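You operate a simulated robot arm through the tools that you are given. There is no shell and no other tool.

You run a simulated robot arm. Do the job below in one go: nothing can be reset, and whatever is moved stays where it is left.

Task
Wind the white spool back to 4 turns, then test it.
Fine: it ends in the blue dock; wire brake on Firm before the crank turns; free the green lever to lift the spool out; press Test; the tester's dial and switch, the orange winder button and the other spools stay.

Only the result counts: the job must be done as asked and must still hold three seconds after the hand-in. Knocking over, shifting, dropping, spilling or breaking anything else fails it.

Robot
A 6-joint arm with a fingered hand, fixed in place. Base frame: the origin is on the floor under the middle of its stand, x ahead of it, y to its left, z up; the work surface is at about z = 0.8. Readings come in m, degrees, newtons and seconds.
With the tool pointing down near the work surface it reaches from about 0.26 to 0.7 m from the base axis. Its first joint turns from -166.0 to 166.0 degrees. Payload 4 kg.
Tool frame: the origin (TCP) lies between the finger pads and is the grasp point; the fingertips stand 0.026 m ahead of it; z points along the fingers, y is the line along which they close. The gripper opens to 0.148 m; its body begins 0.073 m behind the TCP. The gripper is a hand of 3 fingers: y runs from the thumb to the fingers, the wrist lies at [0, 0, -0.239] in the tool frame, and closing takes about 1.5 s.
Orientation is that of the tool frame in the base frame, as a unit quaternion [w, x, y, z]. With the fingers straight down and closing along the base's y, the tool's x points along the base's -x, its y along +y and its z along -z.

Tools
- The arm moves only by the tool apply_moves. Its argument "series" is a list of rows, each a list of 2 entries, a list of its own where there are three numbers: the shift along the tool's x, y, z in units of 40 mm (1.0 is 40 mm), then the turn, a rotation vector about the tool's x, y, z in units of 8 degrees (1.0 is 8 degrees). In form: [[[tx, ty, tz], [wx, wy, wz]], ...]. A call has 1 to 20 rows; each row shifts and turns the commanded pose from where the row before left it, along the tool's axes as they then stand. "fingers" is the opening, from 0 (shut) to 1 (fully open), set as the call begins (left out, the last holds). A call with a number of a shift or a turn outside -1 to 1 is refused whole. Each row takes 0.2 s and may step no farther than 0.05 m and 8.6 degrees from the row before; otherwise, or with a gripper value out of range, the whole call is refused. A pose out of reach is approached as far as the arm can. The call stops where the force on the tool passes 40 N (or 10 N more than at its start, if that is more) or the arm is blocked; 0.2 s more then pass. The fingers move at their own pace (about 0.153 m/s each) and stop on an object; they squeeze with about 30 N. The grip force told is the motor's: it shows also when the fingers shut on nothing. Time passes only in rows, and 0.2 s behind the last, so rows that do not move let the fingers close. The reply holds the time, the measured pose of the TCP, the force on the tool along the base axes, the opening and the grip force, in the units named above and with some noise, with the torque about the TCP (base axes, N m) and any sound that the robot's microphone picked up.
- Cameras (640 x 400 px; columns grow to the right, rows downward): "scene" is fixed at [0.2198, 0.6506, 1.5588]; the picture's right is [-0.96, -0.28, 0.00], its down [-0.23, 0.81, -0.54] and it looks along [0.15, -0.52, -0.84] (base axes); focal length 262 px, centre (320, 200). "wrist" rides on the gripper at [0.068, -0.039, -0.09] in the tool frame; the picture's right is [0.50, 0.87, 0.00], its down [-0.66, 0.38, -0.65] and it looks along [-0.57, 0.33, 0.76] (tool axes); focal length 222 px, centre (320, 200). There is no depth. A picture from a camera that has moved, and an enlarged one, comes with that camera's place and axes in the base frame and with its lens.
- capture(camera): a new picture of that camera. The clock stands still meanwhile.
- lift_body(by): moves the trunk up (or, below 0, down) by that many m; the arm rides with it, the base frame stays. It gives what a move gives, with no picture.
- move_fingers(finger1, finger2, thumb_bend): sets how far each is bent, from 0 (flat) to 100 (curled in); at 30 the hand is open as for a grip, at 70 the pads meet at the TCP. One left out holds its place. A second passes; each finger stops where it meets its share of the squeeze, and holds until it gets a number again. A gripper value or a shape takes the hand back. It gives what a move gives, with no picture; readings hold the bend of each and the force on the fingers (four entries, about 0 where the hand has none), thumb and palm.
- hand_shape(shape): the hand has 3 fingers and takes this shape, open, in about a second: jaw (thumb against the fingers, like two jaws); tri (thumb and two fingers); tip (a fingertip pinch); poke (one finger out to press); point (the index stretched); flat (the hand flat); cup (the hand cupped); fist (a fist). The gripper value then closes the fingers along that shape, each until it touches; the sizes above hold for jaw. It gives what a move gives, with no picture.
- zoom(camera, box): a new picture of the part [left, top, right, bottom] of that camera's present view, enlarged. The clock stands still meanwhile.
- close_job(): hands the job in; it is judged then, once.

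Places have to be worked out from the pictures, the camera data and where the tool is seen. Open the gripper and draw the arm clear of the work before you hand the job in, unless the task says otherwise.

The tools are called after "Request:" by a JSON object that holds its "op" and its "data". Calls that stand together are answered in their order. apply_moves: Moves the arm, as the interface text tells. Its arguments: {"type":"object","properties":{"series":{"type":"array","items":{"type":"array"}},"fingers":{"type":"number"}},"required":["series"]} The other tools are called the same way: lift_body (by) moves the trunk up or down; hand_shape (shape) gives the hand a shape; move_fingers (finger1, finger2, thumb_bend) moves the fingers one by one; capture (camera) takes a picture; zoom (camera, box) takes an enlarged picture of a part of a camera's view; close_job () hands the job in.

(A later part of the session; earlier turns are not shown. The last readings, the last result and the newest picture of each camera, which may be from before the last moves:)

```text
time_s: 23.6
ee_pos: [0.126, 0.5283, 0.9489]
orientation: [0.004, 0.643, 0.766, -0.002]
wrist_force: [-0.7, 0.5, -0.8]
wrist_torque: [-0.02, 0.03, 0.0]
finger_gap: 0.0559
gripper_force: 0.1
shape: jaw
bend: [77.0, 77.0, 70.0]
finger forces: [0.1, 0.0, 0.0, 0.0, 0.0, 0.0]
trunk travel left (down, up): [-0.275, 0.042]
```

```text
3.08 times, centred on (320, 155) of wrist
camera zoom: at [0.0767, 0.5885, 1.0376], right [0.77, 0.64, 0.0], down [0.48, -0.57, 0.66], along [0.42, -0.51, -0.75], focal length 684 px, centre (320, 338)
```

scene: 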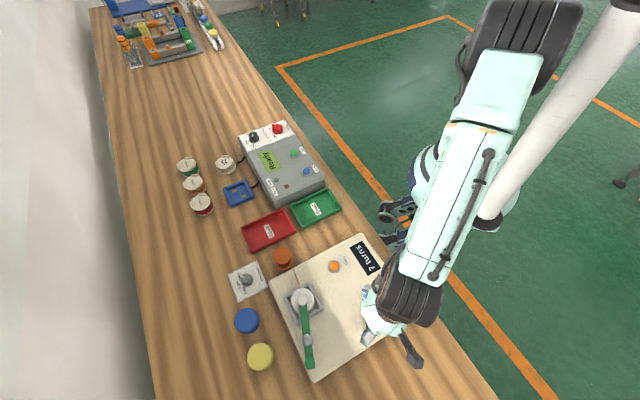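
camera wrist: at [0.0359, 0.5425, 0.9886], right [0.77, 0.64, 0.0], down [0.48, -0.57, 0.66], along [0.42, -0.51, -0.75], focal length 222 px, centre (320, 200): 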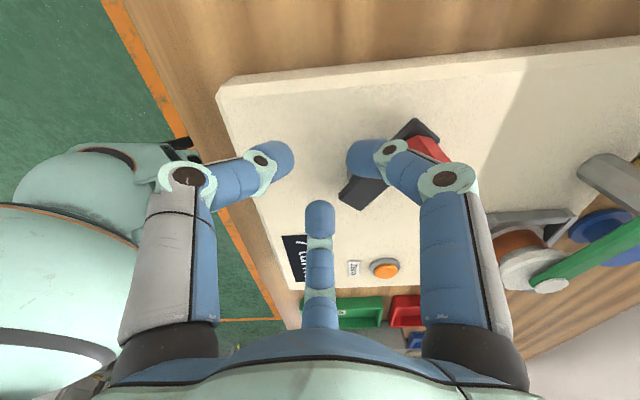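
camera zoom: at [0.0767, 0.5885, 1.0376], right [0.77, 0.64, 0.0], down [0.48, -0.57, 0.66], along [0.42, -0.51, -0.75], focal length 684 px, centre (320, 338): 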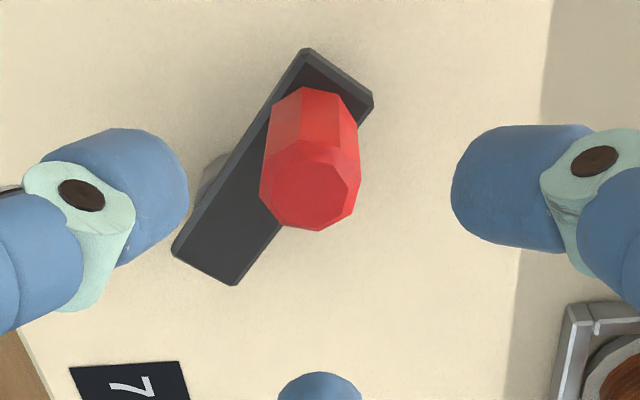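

Slight correction of 2 mm, then descend to z ≈ 0.896 and close on the handle.

Request:
{"op": "apply_moves", "data": {"series": [[[-0.03, -0.05, 0.4], [0, 0, 0]], [[0, 0, 0.4], [0, 0, 0]], [[0, 0, 0.3], [0, 0, 0]], [[0, 0, 0.22], [0, 0, 0]], [[0, 0, 0], [0, 0, 0]]]}}

Request:
{"op": "apply_moves", "data": {"series": [[[0, 0, 0], [0, 0, 0]], [[0, 0, 0], [0, 0, 0]], [[0, 0, 0], [0, 0, 0]], [[0, 0, 0], [0, 0, 0]], [[0, 0, 0], [0, 0, 0]]], "fingers": 0.0}}

Request:
{"op": "zoom", "data": {"camera": "wrist", "box": [220, 120, 420, 260]}}

```text
time_s: 24.8
ee_pos: [0.1254, 0.5248, 0.8967]
orientation: [0.004, 0.643, 0.766, -0.002]
wrist_force: [-0.7, -0.3, 0.3]
wrist_torque: [-0.04, 0.0, 0.0]
finger_gap: 0.0561
gripper_force: 0.1
shape: jaw
bend: [77.0, 77.0, 70.0]
finger forces: [0.0, 0.1, 0.0, 0.0, 0.0, 0.0]
trunk travel left (down, up): [-0.275, 0.042]
```

```text
time_s: 26.0
ee_pos: [0.124, 0.5261, 0.8963]
orientation: [0.004, 0.643, 0.766, -0.002]
wrist_force: [-0.7, -1.0, -6.5]
wrist_torque: [-0.01, 0.02, 0.0]
finger_gap: 0.018
gripper_force: 30.1
shape: jaw
bend: [74.0, 73.0, 70.0]
finger forces: [26.5, 26.2, 0.0, 0.0, 26.9, 0.0]
trunk travel left (down, up): [-0.275, 0.042]
```

```text
2.86 times, centred on (320, 190) of wrist
camera zoom: at [0.0754, 0.5862, 0.985], right [0.77, 0.64, 0.0], down [0.48, -0.57, 0.66], along [0.42, -0.51, -0.75], focal length 635 px, centre (320, 229)
```

zoom: 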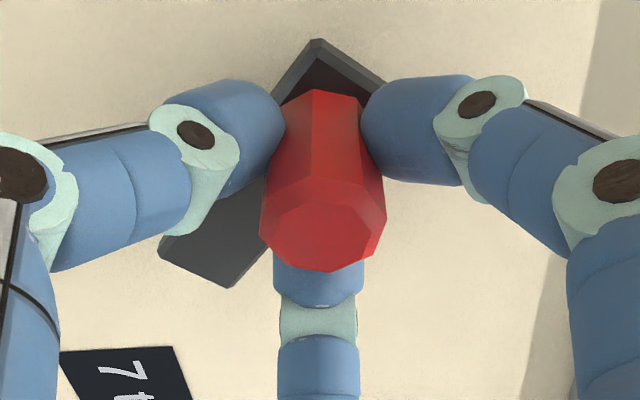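

The handle is firmly gripped at (0.124, 0.526). I push it 30° counter-clockwise in small steps and read the forces.

Request:
{"op": "apply_moves", "data": {"series": [[[0.0033, -0.1054, 0], [0, 0, 0]], [[-0.0077, -0.1052, 0], [0, 0, 0]], [[-0.0187, -0.1038, 0], [0, 0, 0]], [[-0.0294, -0.1013, 0], [0, 0, 0]], [[-0.0399, -0.0977, 0], [0, 0, 0]], [[0, 0, 0], [0, 0, 0]]]}}

Request:
{"op": "capture", "data": {"camera": "wrist"}}

Request:
{"op": "zoom", "data": {"camera": "scene", "box": [330, 230, 430, 350]}}

```text
time_s: 27.4
ee_pos: [0.1054, 0.5178, 0.8966]
orientation: [0.003, 0.643, 0.766, -0.002]
wrist_force: [11.1, -7.9, -9.9]
wrist_torque: [-0.09, -0.17, 0.17]
finger_gap: 0.0165
gripper_force: 30.1
shape: jaw
bend: [74.0, 73.0, 70.0]
finger forces: [33.7, 25.1, 0.0, 0.1, 27.2, 0.0]
trunk travel left (down, up): [-0.275, 0.042]
```

```text
taken
camera wrist: at [0.0565, 0.5785, 0.9851], right [0.77, 0.64, 0.0], down [0.48, -0.57, 0.66], along [0.42, -0.51, -0.75], focal length 222 px, centre (320, 200)
```

wrist: 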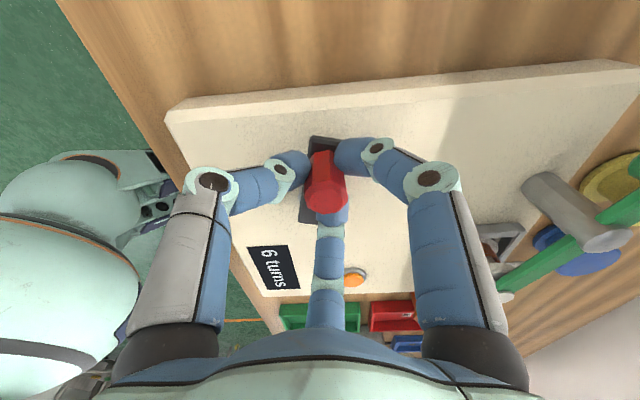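

```text
3.33 times, centred on (380, 290) of scene
camera zoom: at [0.2198, 0.6506, 1.5588], right [-0.96, -0.28, 0.0], down [-0.23, 0.81, -0.54], along [0.15, -0.52, -0.84], focal length 874 px, centre (120, -100)
```

zoom: 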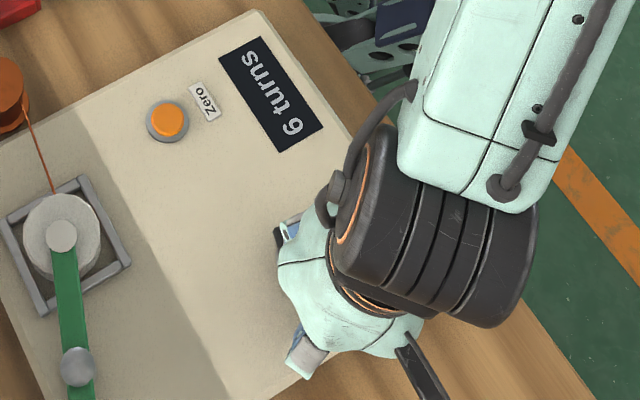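

Counter already dropped to 6, so counter-clockwise is the winding-back direction. Forces show I'm about 1–2 mm too far out; I refine the axis to (0.129, 0.4865) and go on another ~54°.

Request:
{"op": "apply_moves", "data": {"series": [[[-0.201, -0.241, 0], [0, 0, 0]], [[-0.252, -0.184, 0], [0, 0, 0]], [[-0.2955, -0.095, 0], [0, 0, 0]], [[0, 0, 0], [0, 0, 0]]]}}

Request:
{"op": "capture", "data": {"camera": "wrist"}}

```text
time_s: 28.4
ee_pos: [0.0896, 0.4865, 0.8946]
orientation: [0.004, 0.643, 0.766, -0.004]
wrist_force: [5.8, 1.9, -22.5]
wrist_torque: [-0.08, 0.01, 0.0]
finger_gap: 0.0129
gripper_force: 30.4
shape: jaw
bend: [74.0, 73.0, 69.0]
finger forces: [31.3, 20.1, 0.1, 0.1, 37.4, 0.0]
trunk travel left (down, up): [-0.275, 0.042]
```

```text
taken
camera wrist: at [0.0405, 0.5468, 0.9843], right [0.77, 0.64, 0.0], down [0.48, -0.57, 0.66], along [0.42, -0.51, -0.75], focal length 222 px, centre (320, 200)
```

wrist: 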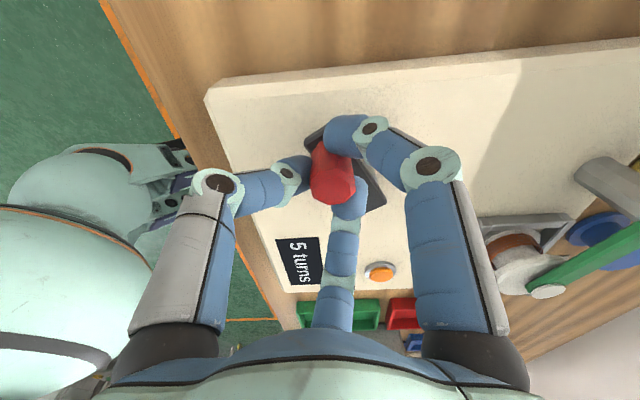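

The counter already shows 5, so the spool turns faster than the crank; I must go in small steps now. The handle is creeping in the grip, so I zoom before moving on.

Request:
{"op": "zoom", "data": {"camera": "wrist", "box": [220, 90, 440, 290]}}

Request:
{"op": "zoom", "data": {"camera": "scene", "box": [330, 230, 430, 350]}}

```text
2.00 times, centred on (330, 190) of wrist
camera zoom: at [0.0405, 0.5468, 0.9843], right [0.77, 0.64, 0.0], down [0.48, -0.57, 0.66], along [0.42, -0.51, -0.75], focal length 444 px, centre (300, 220)
```

zoom: 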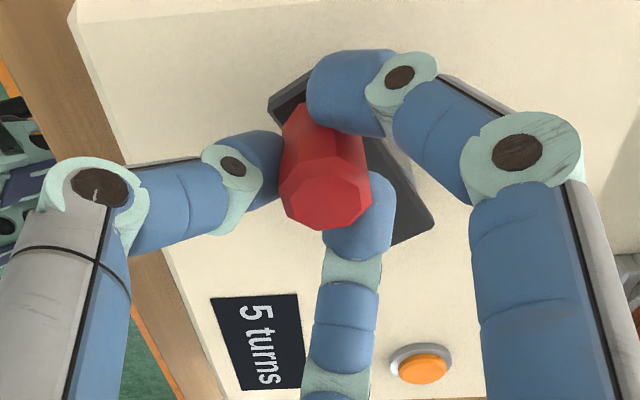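

```text
3.33 times, centred on (380, 290) of scene
camera zoom: at [0.2198, 0.6506, 1.5588], right [-0.96, -0.28, 0.0], down [-0.23, 0.81, -0.54], along [0.15, -0.52, -0.84], focal length 874 px, centre (120, -100)
```

zoom: 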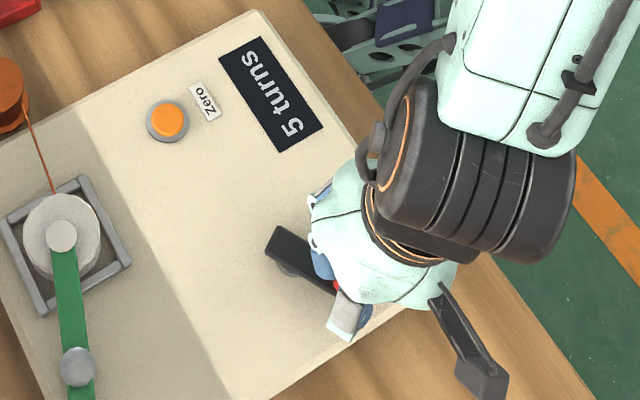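

The crank arm is at about 160° (it started near 95°), while the handle crept 14 mm out of the grip centre. I open the fingers, lift, and look before regripping.

Request:
{"op": "apply_moves", "data": {"series": [[[0, 0, 0], [0, 0, 0]], [[0, 0, 0], [0, 0, 0]], [[0, 0, 0], [0, 0, 0]], [[0, 0, 0], [0, 0, 0]]], "fingers": 0.45}}

Request:
{"op": "zoom", "data": {"camera": "wrist", "box": [200, 90, 440, 310]}}

```text
time_s: 29.4
ee_pos: [0.0908, 0.4848, 0.8964]
orientation: [0.004, 0.644, 0.765, -0.001]
wrist_force: [0.2, 0.3, -0.6]
wrist_torque: [0.0, 0.0, -0.01]
finger_gap: 0.0663
gripper_force: 0.0
shape: jaw
bend: [39.0, 39.0, 70.0]
finger forces: [0.1, 0.0, 0.0, 0.1, 0.0, 0.0]
trunk travel left (down, up): [-0.275, 0.042]
```

```text
1.82 times, centred on (320, 200) of wrist
camera zoom: at [0.0401, 0.5458, 0.9855], right [0.77, 0.64, 0.0], down [0.48, -0.57, 0.66], along [0.42, -0.51, -0.75], focal length 404 px, centre (320, 200)
```

zoom: 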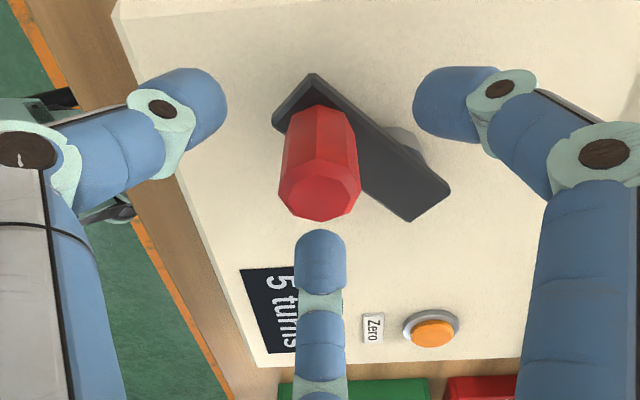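

With the hand open, the crank appears at about 180° (≈85° from its start), counter 5. I check this again from the scene camera.

Request:
{"op": "zoom", "data": {"camera": "scene", "box": [330, 230, 430, 350]}}

```text
3.33 times, centred on (380, 290) of scene
camera zoom: at [0.2198, 0.6506, 1.5588], right [-0.96, -0.28, 0.0], down [-0.23, 0.81, -0.54], along [0.15, -0.52, -0.84], focal length 874 px, centre (120, -100)
```

zoom: 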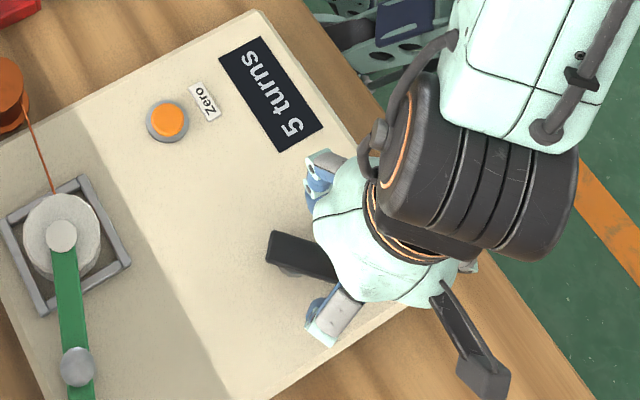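

Confirmed: crank at ~181°, counter 5, handle at about (0.089, 0.487). I recentre by 2 mm and regrip.

Request:
{"op": "apply_moves", "data": {"series": [[[0.03, -0.033, 0], [0, 0, 0]], [[0, 0, 0], [0, 0, 0]], [[0, 0, 0], [0, 0, 0]], [[0, 0, 0], [0, 0, 0]], [[0, 0, 0], [0, 0, 0]], [[0, 0, 0], [0, 0, 0]]], "fingers": 0.0}}

Request:
{"op": "zoom", "data": {"camera": "wrist", "box": [200, 90, 440, 310]}}

Request:
{"op": "zoom", "data": {"camera": "scene", "box": [330, 230, 430, 350]}}

```text
time_s: 30.8
ee_pos: [0.0887, 0.488, 0.896]
orientation: [0.004, 0.643, 0.766, -0.002]
wrist_force: [1.1, -0.5, -7.4]
wrist_torque: [0.04, 0.02, 0.0]
finger_gap: 0.0178
gripper_force: 29.9
shape: jaw
bend: [74.0, 73.0, 70.0]
finger forces: [26.4, 26.0, 0.0, 0.1, 25.8, 0.0]
trunk travel left (down, up): [-0.275, 0.042]
```

```text
1.82 times, centred on (320, 200) of wrist
camera zoom: at [0.0386, 0.5473, 0.9852], right [0.77, 0.64, 0.0], down [0.48, -0.57, 0.66], along [0.42, -0.51, -0.75], focal length 404 px, centre (320, 200)
```

zoom: 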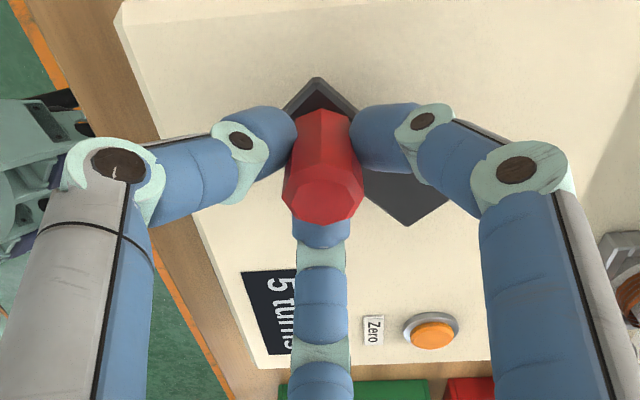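

```text
3.33 times, centred on (380, 290) of scene
camera zoom: at [0.2198, 0.6506, 1.5588], right [-0.96, -0.28, 0.0], down [-0.23, 0.81, -0.54], along [0.15, -0.52, -0.84], focal length 874 px, centre (120, -100)
```

zoom: 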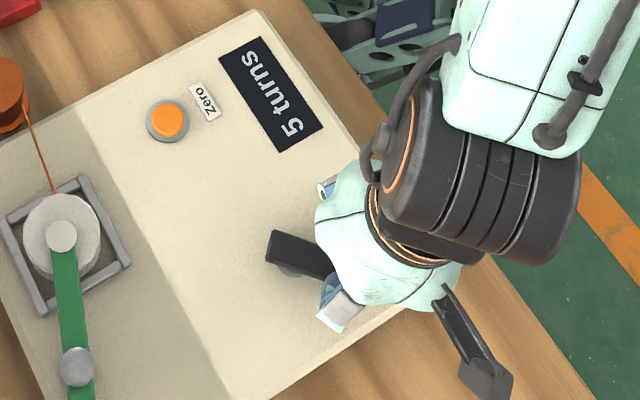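

Gripped again. I step 10° counter-clockwise (two 5° rows) and check the counter.

Request:
{"op": "apply_moves", "data": {"series": [[[-0.0867, -0.0099, 0], [0, 0, 0]], [[-0.0872, -0.0023, 0], [0, 0, 0]], [[0, 0, 0], [0, 0, 0]]]}}

Request:
{"op": "zoom", "data": {"camera": "scene", "box": [330, 230, 430, 350]}}

```text
time_s: 31.6
ee_pos: [0.0886, 0.48, 0.8965]
orientation: [0.004, 0.643, 0.766, -0.002]
wrist_force: [-0.3, 3.1, -11.6]
wrist_torque: [0.08, 0.01, 0.1]
finger_gap: 0.0175
gripper_force: 30.4
shape: jaw
bend: [74.0, 73.0, 70.0]
finger forces: [32.6, 23.5, 0.0, 0.0, 28.7, 0.0]
trunk travel left (down, up): [-0.275, 0.042]
```

```text
3.33 times, centred on (380, 290) of scene
camera zoom: at [0.2198, 0.6506, 1.5588], right [-0.96, -0.28, 0.0], down [-0.23, 0.81, -0.54], along [0.15, -0.52, -0.84], focal length 874 px, centre (120, -100)
```

zoom: 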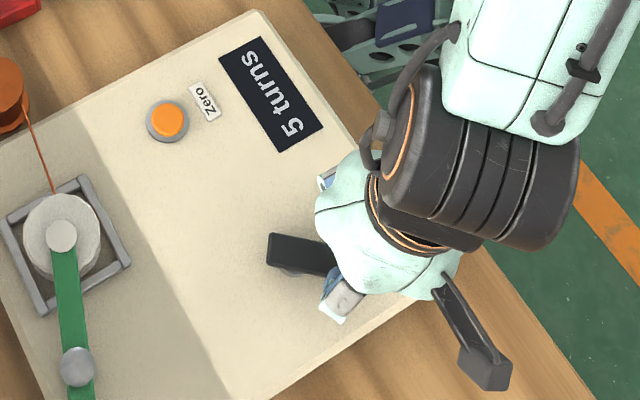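

Crank ≈189°, counter still 5. Another 10°.

Request:
{"op": "apply_moves", "data": {"series": [[[-0.087, 0.0053, 0], [0, 0, 0]], [[-0.0862, 0.0129, 0], [0, 0, 0]], [[0, 0, 0], [0, 0, 0]]]}}

Request:
{"op": "zoom", "data": {"camera": "scene", "box": [330, 230, 430, 350]}}

```text
time_s: 32.4
ee_pos: [0.0916, 0.4744, 0.8951]
orientation: [0.004, 0.642, 0.766, -0.002]
wrist_force: [-3.3, 2.2, -10.0]
wrist_torque: [0.12, 0.16, 0.08]
finger_gap: 0.0176
gripper_force: 29.8
shape: jaw
bend: [74.0, 73.0, 70.0]
finger forces: [33.6, 22.3, 0.0, 0.0, 32.3, 0.1]
trunk travel left (down, up): [-0.275, 0.042]
```

```text
3.33 times, centred on (380, 290) of scene
camera zoom: at [0.2198, 0.6506, 1.5588], right [-0.96, -0.28, 0.0], down [-0.23, 0.81, -0.54], along [0.15, -0.52, -0.84], focal length 874 px, centre (120, -100)
```

zoom: 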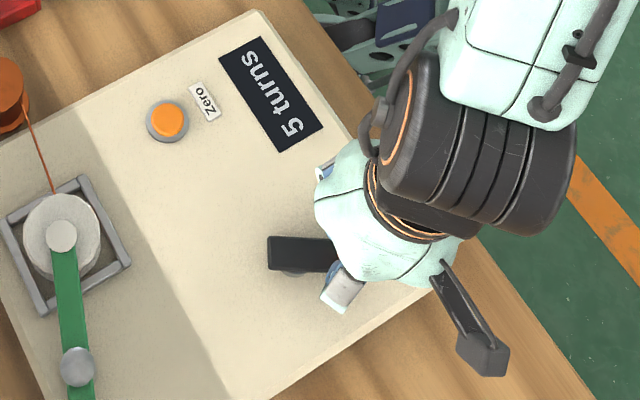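

Crank ≈195–200°, still 5, forces small. Another 10°.

Request:
{"op": "apply_moves", "data": {"series": [[[-0.0848, 0.0204, 0], [0, 0, 0]], [[-0.0827, 0.0277, 0], [0, 0, 0]], [[0, 0, 0], [0, 0, 0]]]}}

Request:
{"op": "zoom", "data": {"camera": "scene", "box": [330, 230, 430, 350]}}

```text
time_s: 33.2
ee_pos: [0.0938, 0.4674, 0.8967]
orientation: [0.005, 0.643, 0.766, -0.003]
wrist_force: [-4.9, -0.7, -12.7]
wrist_torque: [0.02, 0.18, 0.11]
finger_gap: 0.0173
gripper_force: 30.1
shape: jaw
bend: [74.0, 73.0, 70.0]
finger forces: [34.4, 20.0, 0.0, 0.0, 34.9, 0.0]
trunk travel left (down, up): [-0.275, 0.042]
```

```text
3.33 times, centred on (380, 290) of scene
camera zoom: at [0.2198, 0.6506, 1.5588], right [-0.96, -0.28, 0.0], down [-0.23, 0.81, -0.54], along [0.15, -0.52, -0.84], focal length 874 px, centre (120, -100)
```

zoom: 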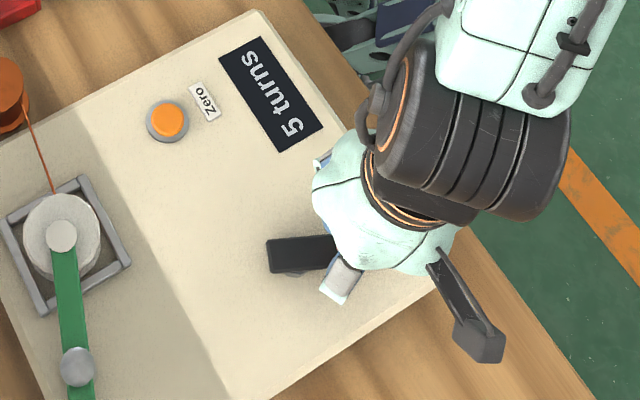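

Crank ≈203°, still 5. Another 10°.

Request:
{"op": "apply_moves", "data": {"series": [[[-0.08, 0.0348, 0], [0, 0, 0]], [[-0.0766, 0.0416, 0], [0, 0, 0]], [[0, 0, 0], [0, 0, 0]]]}}

Request:
{"op": "zoom", "data": {"camera": "scene", "box": [330, 230, 430, 350]}}

Request:
{"op": "zoom", "data": {"camera": "wrist", "box": [200, 90, 440, 310]}}

```text
time_s: 34.0
ee_pos: [0.0975, 0.4602, 0.8966]
orientation: [0.005, 0.643, 0.766, -0.003]
wrist_force: [-9.2, -3.2, -13.2]
wrist_torque: [-0.09, 0.25, 0.18]
finger_gap: 0.0167
gripper_force: 29.9
shape: jaw
bend: [74.0, 73.0, 70.0]
finger forces: [33.7, 18.0, 0.0, 0.0, 39.8, 0.1]
trunk travel left (down, up): [-0.275, 0.042]
```

```text
3.33 times, centred on (380, 290) of scene
camera zoom: at [0.2198, 0.6506, 1.5588], right [-0.96, -0.28, 0.0], down [-0.23, 0.81, -0.54], along [0.15, -0.52, -0.84], focal length 874 px, centre (120, -100)
```

zoom: 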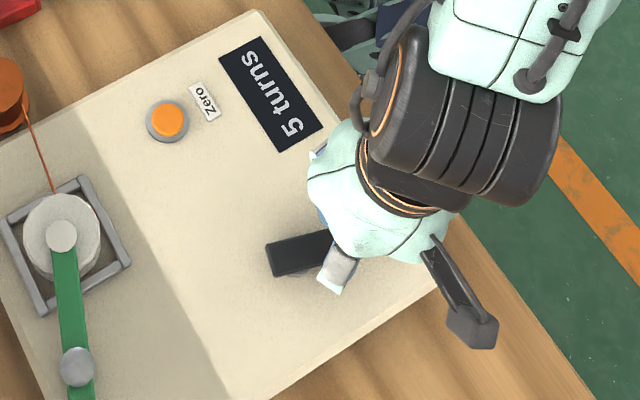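

```text
1.82 times, centred on (320, 200) of wrist
camera zoom: at [0.0476, 0.5216, 0.9854], right [0.77, 0.64, 0.0], down [0.48, -0.57, 0.66], along [0.42, -0.51, -0.75], focal length 404 px, centre (320, 200)
```

zoom: 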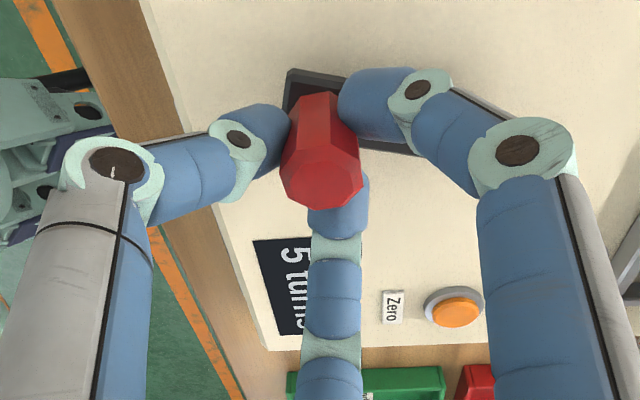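

Crank ≈208°, still 5 with modest forces. I continue 5° at a time with a slightly corrected circle (axis (0.1276, 0.4873), R 0.0395).

Request:
{"op": "apply_moves", "data": {"series": [[[-0.0694, 0.041, 0], [0, 0, 0]], [[0, 0, 0], [0, 0, 0]]]}}

Request:
{"op": "zoom", "data": {"camera": "scene", "box": [330, 230, 430, 350]}}

```text
time_s: 34.6
ee_pos: [0.1003, 0.4592, 0.8977]
orientation: [0.004, 0.643, 0.766, -0.003]
wrist_force: [-11.6, -4.6, -15.4]
wrist_torque: [-0.15, 0.27, 0.24]
finger_gap: 0.0166
gripper_force: 30.1
shape: jaw
bend: [73.0, 73.0, 70.0]
finger forces: [33.3, 17.5, 0.1, 0.0, 40.7, 0.0]
trunk travel left (down, up): [-0.275, 0.042]
```

```text
3.33 times, centred on (380, 290) of scene
camera zoom: at [0.2198, 0.6506, 1.5588], right [-0.96, -0.28, 0.0], down [-0.23, 0.81, -0.54], along [0.15, -0.52, -0.84], focal length 874 px, centre (120, -100)
```

zoom: 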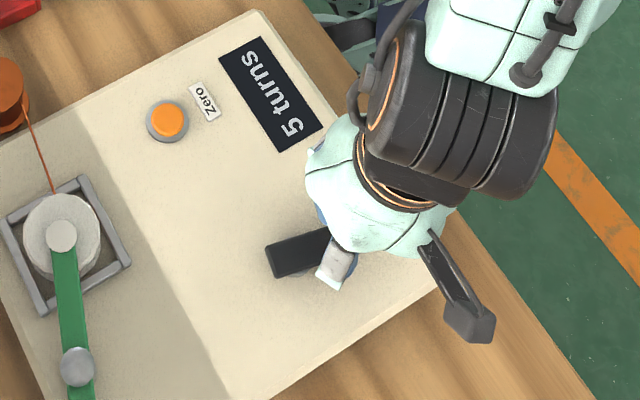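

Crank ≈211°, still 5. I step another ~8° with a slight outward correction.

Request:
{"op": "apply_moves", "data": {"series": [[[-0.085, 0.018, 0], [0, 0, 0]], [[-0.06, 0.035, 0], [0, 0, 0]], [[0, 0, 0], [0, 0, 0]]]}}

Request:
{"op": "zoom", "data": {"camera": "scene", "box": [330, 230, 430, 350]}}

Request:
{"op": "zoom", "data": {"camera": "wrist", "box": [200, 90, 440, 310]}}

```text
time_s: 35.4
ee_pos: [0.1025, 0.4528, 0.8978]
orientation: [0.004, 0.643, 0.766, -0.002]
wrist_force: [-8.9, -2.8, -14.9]
wrist_torque: [-0.14, 0.22, 0.23]
finger_gap: 0.0162
gripper_force: 29.9
shape: jaw
bend: [73.0, 73.0, 70.0]
finger forces: [34.4, 16.7, 0.0, 0.0, 39.5, 0.1]
trunk travel left (down, up): [-0.275, 0.042]
```

```text
3.33 times, centred on (380, 290) of scene
camera zoom: at [0.2198, 0.6506, 1.5588], right [-0.96, -0.28, 0.0], down [-0.23, 0.81, -0.54], along [0.15, -0.52, -0.84], focal length 874 px, centre (120, -100)
```

zoom: 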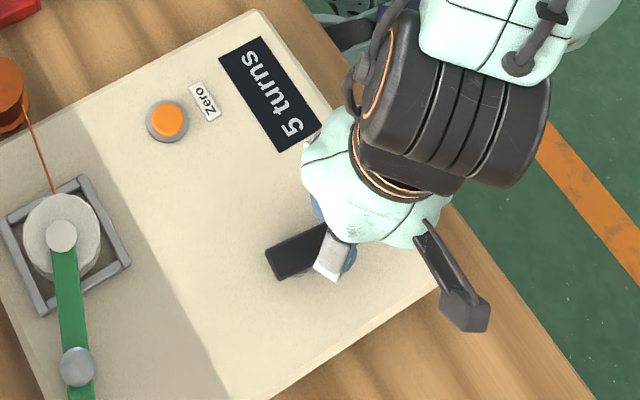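

```text
1.82 times, centred on (320, 200) of wrist
camera zoom: at [0.0528, 0.5142, 0.9855], right [0.77, 0.64, 0.0], down [0.48, -0.57, 0.66], along [0.42, -0.51, -0.75], focal length 404 px, centre (320, 200)
```

zoom: 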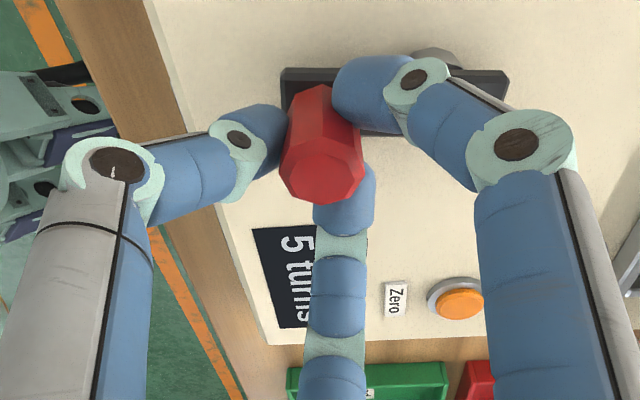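

The handle trails toward the gap between two digits, so it slips as I push. At ≈219° the counter still reads 5. I release and will regrip with the thumb directly behind the direction of motion.

Request:
{"op": "apply_moves", "data": {"series": [[[0.06, -0.035, 0], [0, 0, 0]], [[0.06, -0.02, 0], [0, 0, 0]], [[0, 0, 0], [0, 0, 0]], [[0, 0, 0], [0, 0, 0]]], "fingers": 0.45}}

Request:
{"op": "zoom", "data": {"camera": "scene", "box": [330, 230, 430, 350]}}

Request:
{"op": "zoom", "data": {"camera": "wrist", "box": [200, 90, 440, 310]}}

```text
time_s: 36.4
ee_pos: [0.1018, 0.4581, 0.8968]
orientation: [0.004, 0.643, 0.766, -0.002]
wrist_force: [-0.1, 0.3, 0.4]
wrist_torque: [0.02, 0.0, -0.02]
finger_gap: 0.0663
gripper_force: 0.1
shape: jaw
bend: [39.0, 39.0, 70.0]
finger forces: [0.0, 0.0, 0.1, 0.0, 0.1, 0.0]
trunk travel left (down, up): [-0.275, 0.042]
```

```text
3.33 times, centred on (380, 290) of scene
camera zoom: at [0.2198, 0.6506, 1.5588], right [-0.96, -0.28, 0.0], down [-0.23, 0.81, -0.54], along [0.15, -0.52, -0.84], focal length 874 px, centre (120, -100)
```

zoom: 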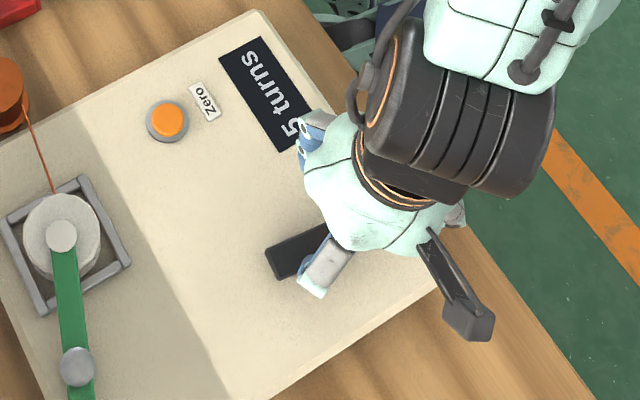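

```text
1.82 times, centred on (320, 200) of wrist
camera zoom: at [0.0504, 0.5185, 0.9862], right [0.77, 0.64, 0.0], down [0.48, -0.58, 0.66], along [0.42, -0.51, -0.75], focal length 404 px, centre (320, 200)
```

zoom: 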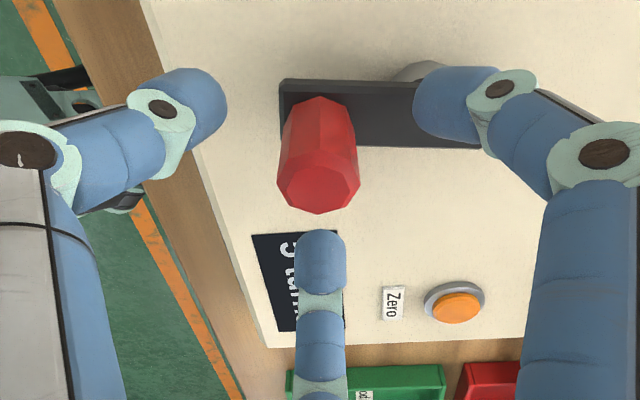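

Crank ≈218°, handle at about (0.0986, 0.459). I yaw 25° so the thumb is behind the handle for the next stretch, recentre and grip.

Request:
{"op": "apply_moves", "data": {"series": [[[0, 0, 0], [0, 0, 0.78]], [[0, 0, 0], [0, 0, 0.78]], [[0, 0, 0], [0, 0, 0.78]], [[0, 0, 0], [0, 0, 0.78]], [[0.006, -0.053, 0], [0, 0, 0]], [[0, 0, 0], [0, 0, 0]]]}}

Request:
{"op": "zoom", "data": {"camera": "wrist", "box": [200, 90, 440, 310]}}

```text
time_s: 37.8
ee_pos: [0.0987, 0.4585, 0.8972]
orientation: [0.005, 0.793, 0.609, 0.0]
wrist_force: [0.2, -0.5, 0.9]
wrist_torque: [0.02, -0.03, 0.04]
finger_gap: 0.0661
gripper_force: 0.1
shape: jaw
bend: [39.0, 39.0, 70.0]
finger forces: [0.0, 0.0, 0.0, 0.0, 0.0, 0.1]
trunk travel left (down, up): [-0.275, 0.042]
```

```text
1.82 times, centred on (320, 200) of wrist
camera zoom: at [0.0785, 0.5344, 0.9862], right [0.97, 0.26, 0.0], down [0.19, -0.73, 0.66], along [0.17, -0.64, -0.75], focal length 404 px, centre (320, 200)
```

zoom: 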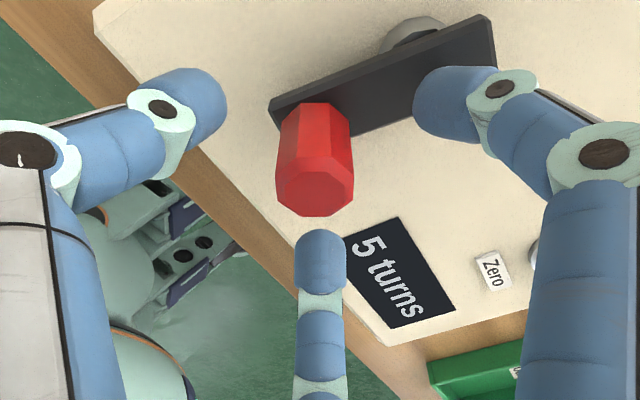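

Good: handle centred, counter visible. I grip and step 10°.

Request:
{"op": "apply_moves", "data": {"series": [[[0, -0.03, 0], [0, 0, 0]], [[0, 0, 0], [0, 0, 0]], [[0, 0, 0], [0, 0, 0]], [[0, 0, 0], [0, 0, 0]], [[0, 0, 0], [0, 0, 0]], [[0, 0, 0], [0, 0, 0]]], "fingers": 0.0}}

Request:
{"op": "zoom", "data": {"camera": "wrist", "box": [200, 90, 440, 310]}}

```text
time_s: 39.2
ee_pos: [0.0964, 0.4584, 0.8967]
orientation: [0.004, 0.794, 0.608, -0.001]
wrist_force: [-0.7, -1.4, -7.7]
wrist_torque: [-0.03, 0.04, -0.01]
finger_gap: 0.0184
gripper_force: 29.7
shape: jaw
bend: [74.0, 72.0, 70.0]
finger forces: [25.5, 26.0, 0.0, 0.0, 27.4, 0.0]
trunk travel left (down, up): [-0.275, 0.042]
```

```text
1.82 times, centred on (320, 200) of wrist
camera zoom: at [0.0772, 0.5345, 0.9858], right [0.97, 0.26, 0.0], down [0.19, -0.73, 0.66], along [0.17, -0.64, -0.75], focal length 404 px, centre (320, 200)
```

zoom: 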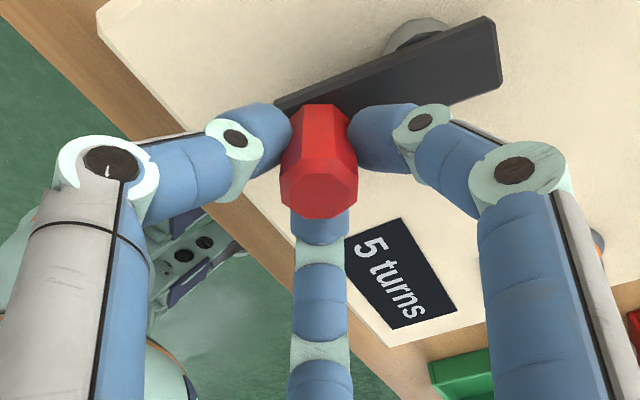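

Centred grip. Stepping 10° counter-clockwise now.

Request:
{"op": "apply_moves", "data": {"series": [[[-0.0469, 0.0757, 0], [0, 0, 0]], [[-0.0401, 0.0794, 0], [0, 0, 0]], [[0, 0, 0], [0, 0, 0]]]}}

Request:
{"op": "zoom", "data": {"camera": "wrist", "box": [200, 90, 440, 310]}}

```text
time_s: 40.0
ee_pos: [0.1013, 0.4537, 0.8968]
orientation: [0.005, 0.793, 0.609, -0.002]
wrist_force: [-7.5, -1.8, -8.1]
wrist_torque: [-0.02, 0.15, 0.2]
finger_gap: 0.0182
gripper_force: 29.9
shape: jaw
bend: [74.0, 72.0, 70.0]
finger forces: [30.3, 23.4, 0.0, 0.0, 34.6, 0.0]
trunk travel left (down, up): [-0.275, 0.042]
```

```text
1.82 times, centred on (320, 200) of wrist
camera zoom: at [0.0815, 0.5295, 0.9858], right [0.97, 0.26, 0.0], down [0.19, -0.72, 0.66], along [0.17, -0.64, -0.75], focal length 404 px, centre (320, 200)
```

zoom: 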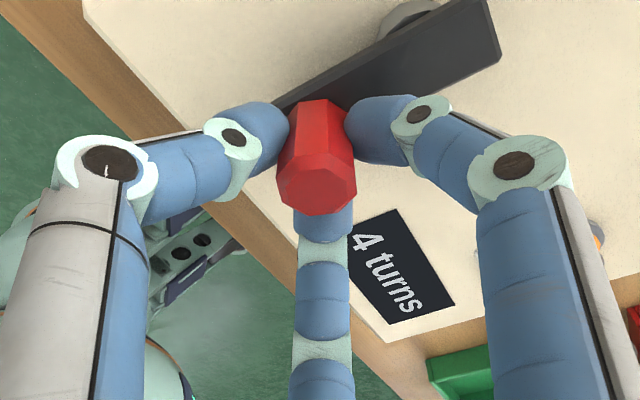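

Counter now reads 4, changing at a crank angle of about 220°. The 5-4 change at ≈125° of crank from the start suggests roughly 60° of crank per turn with the display dropping at each whole turn, so true 4.0 lies near 275°. I continue in small steps, watching the counter.

Request:
{"op": "apply_moves", "data": {"series": [[[-0.0331, 0.0826, 0], [0, 0, 0]], [[-0.0257, 0.0852, 0], [0, 0, 0]], [[0, 0, 0], [0, 0, 0]]]}}

Request:
{"op": "zoom", "data": {"camera": "wrist", "box": [200, 90, 440, 310]}}

Request:
{"op": "zoom", "data": {"camera": "scene", "box": [330, 230, 430, 350]}}

```text
time_s: 40.8
ee_pos: [0.1075, 0.4499, 0.8983]
orientation: [0.005, 0.794, 0.608, -0.002]
wrist_force: [-12.9, -7.6, -9.8]
wrist_torque: [-0.12, 0.33, 0.36]
finger_gap: 0.0183
gripper_force: 30.5
shape: jaw
bend: [74.0, 72.0, 70.0]
finger forces: [30.5, 20.4, 0.0, 0.1, 41.1, 0.1]
trunk travel left (down, up): [-0.275, 0.042]
```

```text
1.82 times, centred on (320, 200) of wrist
camera zoom: at [0.0869, 0.5247, 0.9859], right [0.97, 0.26, 0.0], down [0.19, -0.72, 0.66], along [0.17, -0.64, -0.75], focal length 404 px, centre (320, 200)
```

zoom: 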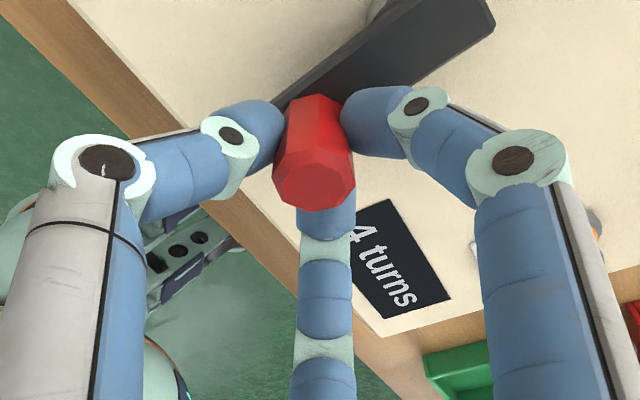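

```text
3.33 times, centred on (380, 290) of scene
camera zoom: at [0.2198, 0.6506, 1.5588], right [-0.96, -0.28, 0.0], down [-0.23, 0.81, -0.54], along [0.15, -0.52, -0.84], focal length 874 px, centre (120, -100)
```

zoom: 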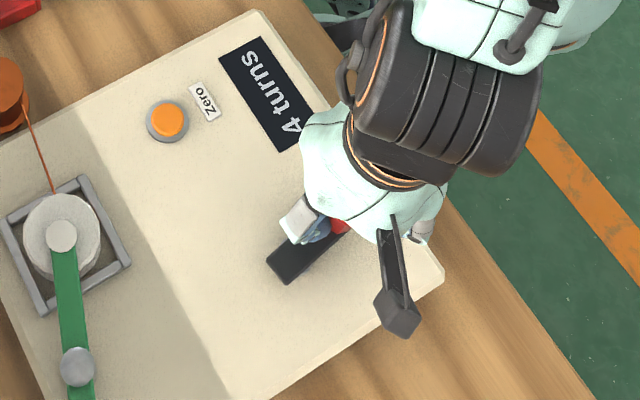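

Crank ≈229°, counter 4. Next 10° with a 1.5 mm outward correction.

Request:
{"op": "apply_moves", "data": {"series": [[[-0.0362, 0.083, 0], [0, 0, 0]], [[-0.0285, 0.084, 0], [0, 0, 0]], [[0, 0, 0], [0, 0, 0]]]}}

Request:
{"op": "zoom", "data": {"camera": "wrist", "box": [200, 90, 440, 310]}}

Request:
{"op": "zoom", "data": {"camera": "scene", "box": [330, 230, 430, 350]}}

```text
time_s: 41.6
ee_pos: [0.1113, 0.4451, 0.8988]
orientation: [0.005, 0.794, 0.609, -0.003]
wrist_force: [-17.4, -13.4, -14.0]
wrist_torque: [-0.27, 0.4, 0.52]
finger_gap: 0.0175
gripper_force: 30.2
shape: jaw
bend: [74.0, 72.0, 70.0]
finger forces: [30.1, 18.0, 0.0, 0.0, 47.5, 0.0]
trunk travel left (down, up): [-0.275, 0.042]
```

```text
1.82 times, centred on (320, 200) of wrist
camera zoom: at [0.0926, 0.52, 0.9862], right [0.97, 0.26, 0.0], down [0.19, -0.72, 0.66], along [0.17, -0.64, -0.75], focal length 404 px, centre (320, 200)
```

zoom: 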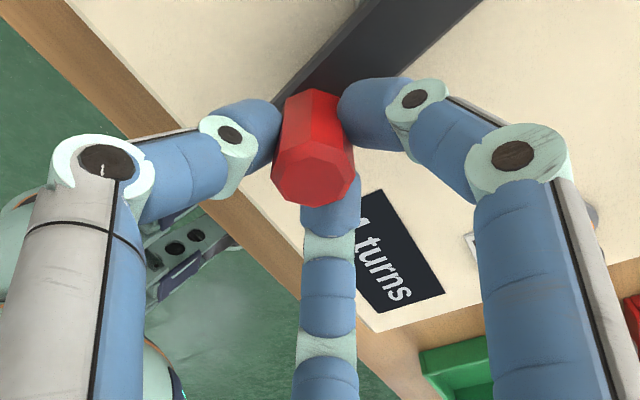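

```text
3.33 times, centred on (380, 290) of scene
camera zoom: at [0.2198, 0.6506, 1.5588], right [-0.96, -0.28, 0.0], down [-0.23, 0.81, -0.54], along [0.15, -0.52, -0.84], focal length 874 px, centre (120, -100)
```

zoom: 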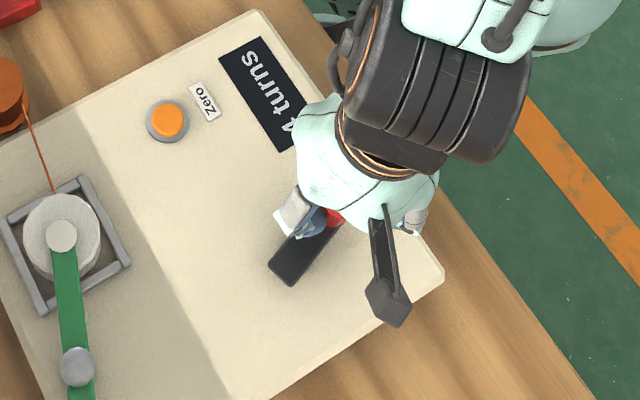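

Crank ≈238°, counter 4. The radial force is building up to about 22 N, so I release and recentre before going further.

Request:
{"op": "apply_moves", "data": {"series": [[[0.08, -0.08, 0], [0, 0, 0]], [[0.06, -0.05, 0], [0, 0, 0]], [[0, 0, 0], [0, 0, 0]], [[0, 0, 0], [0, 0, 0]]], "fingers": 0.45}}

Request:
{"op": "zoom", "data": {"camera": "wrist", "box": [200, 90, 440, 310]}}

Request:
{"op": "zoom", "data": {"camera": "scene", "box": [330, 230, 430, 350]}}

```text
time_s: 42.6
ee_pos: [0.1113, 0.4527, 0.8969]
orientation: [0.003, 0.794, 0.608, -0.001]
wrist_force: [0.5, -0.3, 0.2]
wrist_torque: [0.0, 0.02, -0.03]
finger_gap: 0.0661
gripper_force: 0.2
shape: jaw
bend: [39.0, 39.0, 70.0]
finger forces: [0.0, 0.0, 0.1, 0.0, 0.0, 0.0]
trunk travel left (down, up): [-0.275, 0.042]
```

```text
1.82 times, centred on (320, 200) of wrist
camera zoom: at [0.0905, 0.5282, 0.9864], right [0.97, 0.26, 0.0], down [0.19, -0.73, 0.66], along [0.17, -0.64, -0.75], focal length 404 px, centre (320, 200)
```

zoom: 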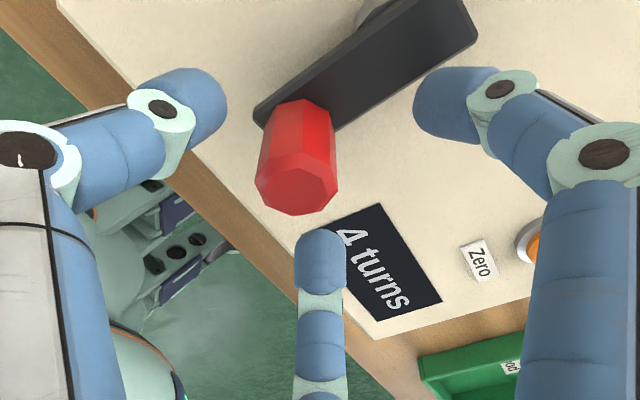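

```text
3.33 times, centred on (380, 290) of scene
camera zoom: at [0.2198, 0.6506, 1.5588], right [-0.96, -0.28, 0.0], down [-0.23, 0.81, -0.54], along [0.15, -0.52, -0.84], focal length 874 px, centre (120, -100)
```

zoom: 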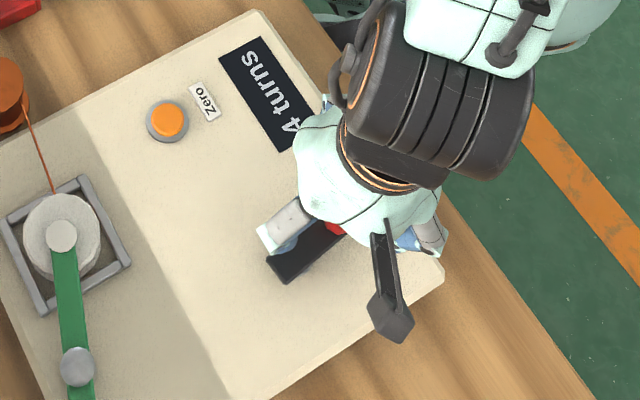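

The crank sits at ≈231°, counter 4, handle about 7 mm off centre. I recentre, grip, and then push to a commanded 256°.

Request:
{"op": "apply_moves", "data": {"series": [[[-0.025, -0.18, 0], [0, 0, 0]], [[0, 0, 0], [0, 0, 0]]]}}

Request:
{"op": "apply_moves", "data": {"series": [[[0, 0, 0], [0, 0, 0]], [[0, 0, 0], [0, 0, 0]], [[0, 0, 0], [0, 0, 0]], [[0, 0, 0], [0, 0, 0]], [[0, 0, 0], [0, 0, 0]]], "fingers": 0.0}}

Request:
{"op": "apply_moves", "data": {"series": [[[-0.025, 0.0715, 0], [0, 0, 0]], [[-0.025, 0.0715, 0], [0, 0, 0]], [[-0.0135, 0.071, 0], [0, 0, 0]], [[-0.0135, 0.071, 0], [0, 0, 0]], [[-0.0085, 0.142, 0], [0, 0, 0]], [[0, 0, 0], [0, 0, 0]]]}}

Request:
{"op": "zoom", "data": {"camera": "wrist", "box": [200, 90, 440, 310]}}

Request:
{"op": "zoom", "data": {"camera": "scene", "box": [330, 230, 430, 350]}}

```text
time_s: 43.2
ee_pos: [0.1027, 0.453, 0.8969]
orientation: [0.004, 0.793, 0.609, -0.001]
wrist_force: [-0.3, -0.2, -0.4]
wrist_torque: [-0.02, -0.02, 0.0]
finger_gap: 0.0659
gripper_force: 0.0
shape: jaw
bend: [39.0, 39.0, 70.0]
finger forces: [0.0, 0.0, 0.1, 0.0, 0.1, 0.0]
trunk travel left (down, up): [-0.275, 0.042]
```

```text
time_s: 44.4
ee_pos: [0.103, 0.4539, 0.8964]
orientation: [0.005, 0.793, 0.609, -0.002]
wrist_force: [-0.8, -1.1, -7.7]
wrist_torque: [0.01, 0.05, 0.03]
finger_gap: 0.0181
gripper_force: 29.9
shape: jaw
bend: [74.0, 73.0, 70.0]
finger forces: [25.5, 26.0, 0.1, 0.0, 27.1, 0.0]
trunk travel left (down, up): [-0.275, 0.042]
```

```text
time_s: 45.8
ee_pos: [0.1174, 0.4436, 0.8979]
orientation: [0.005, 0.793, 0.609, -0.002]
wrist_force: [-14.2, -16.1, -12.8]
wrist_torque: [-0.28, 0.34, 0.44]
finger_gap: 0.017
gripper_force: 30.2
shape: jaw
bend: [74.0, 73.0, 70.0]
finger forces: [31.6, 20.8, 0.0, 0.0, 44.0, 0.0]
trunk travel left (down, up): [-0.275, 0.042]
```

```text
1.82 times, centred on (320, 200) of wrist
camera zoom: at [0.0973, 0.5198, 0.9859], right [0.97, 0.26, 0.0], down [0.19, -0.72, 0.66], along [0.17, -0.64, -0.75], focal length 404 px, centre (320, 200)
```

zoom: 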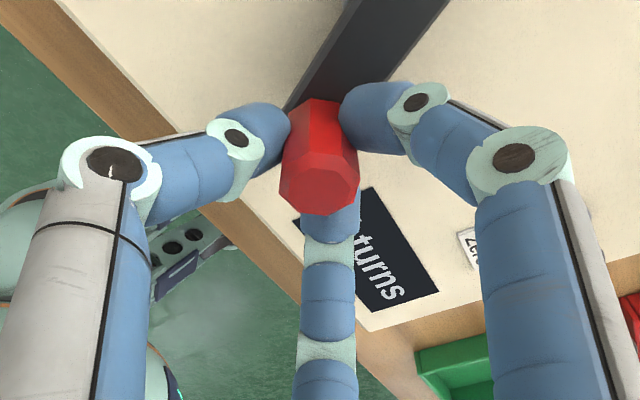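

```text
3.33 times, centred on (380, 290) of scene
camera zoom: at [0.2198, 0.6506, 1.5588], right [-0.96, -0.28, 0.0], down [-0.23, 0.81, -0.54], along [0.15, -0.52, -0.84], focal length 874 px, centre (120, -100)
```

zoom: 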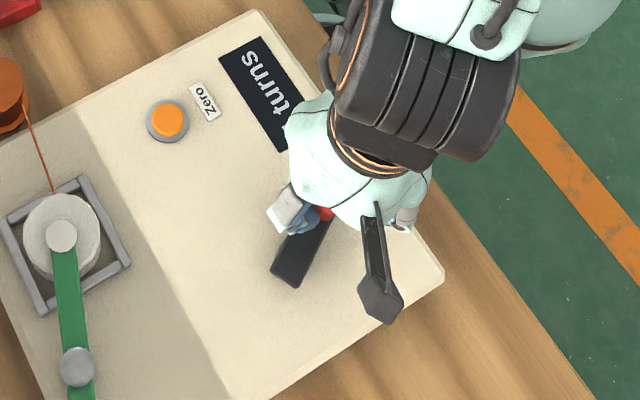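

Crank ≈252°; the digit is hidden in both views now. I release with a small back-off, and will re-yaw by −30° so the thumb is behind the handle and the counter is visible again.

Request:
{"op": "apply_moves", "data": {"series": [[[-0.044, -0.0975, 0], [0, 0, 0]], [[0, 0, 0], [0, 0, 0]], [[0, 0, 0], [0, 0, 0]], [[0, 0, 0], [0, 0, 0]]], "fingers": 0.45}}

Request:
{"op": "apply_moves", "data": {"series": [[[0, 0, 0], [0, 0, -0.75]], [[0, 0, 0], [0, 0, -0.75]], [[0, 0, 0], [0, 0, -0.75]], [[0, 0, 0], [0, 0, -0.75]], [[0, 0, 0], [0, 0, -0.75]], [[0, 0, 0], [0, 0, 0]]]}}

Request:
{"op": "zoom", "data": {"camera": "wrist", "box": [200, 90, 440, 310]}}

Request:
{"op": "zoom", "data": {"camera": "scene", "box": [330, 230, 430, 350]}}

```text
time_s: 46.8
ee_pos: [0.1151, 0.4458, 0.8983]
orientation: [0.003, 0.793, 0.609, -0.001]
wrist_force: [-0.8, -0.1, 1.1]
wrist_torque: [0.0, 0.0, 0.03]
finger_gap: 0.066
gripper_force: 0.2
shape: jaw
bend: [39.0, 39.0, 70.0]
finger forces: [0.0, 0.0, 0.1, 0.1, 0.0, 0.1]
trunk travel left (down, up): [-0.275, 0.042]
```

```text
time_s: 48.2
ee_pos: [0.1156, 0.4448, 0.8978]
orientation: [0.003, 0.608, 0.794, -0.003]
wrist_force: [-1.0, -0.7, 0.4]
wrist_torque: [-0.04, 0.01, 0.0]
finger_gap: 0.0659
gripper_force: 0.0
shape: jaw
bend: [39.0, 39.0, 70.0]
finger forces: [0.1, 0.0, 0.0, 0.1, 0.0, 0.0]
trunk travel left (down, up): [-0.275, 0.042]
```

```text
1.82 times, centred on (320, 200) of wrist
camera zoom: at [0.0597, 0.5006, 0.9863], right [0.71, 0.71, 0.0], down [0.53, -0.53, 0.66], along [0.47, -0.47, -0.75], focal length 404 px, centre (320, 200)
```

zoom: 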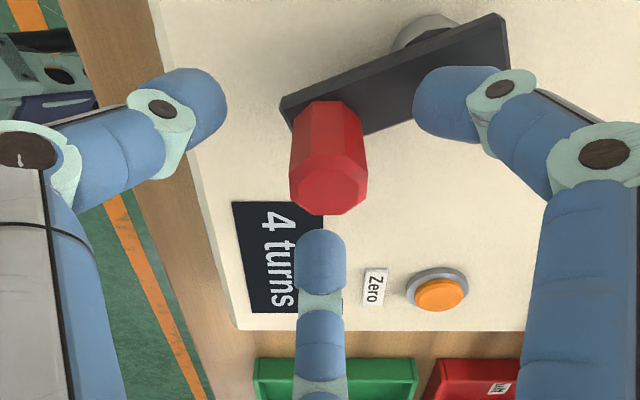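

```text
3.33 times, centred on (380, 290) of scene
camera zoom: at [0.2198, 0.6506, 1.5588], right [-0.96, -0.28, 0.0], down [-0.23, 0.81, -0.54], along [0.15, -0.52, -0.84], focal length 874 px, centre (120, -100)
```

zoom: 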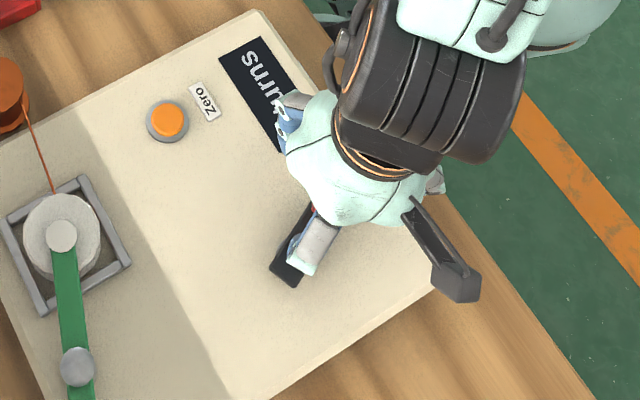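

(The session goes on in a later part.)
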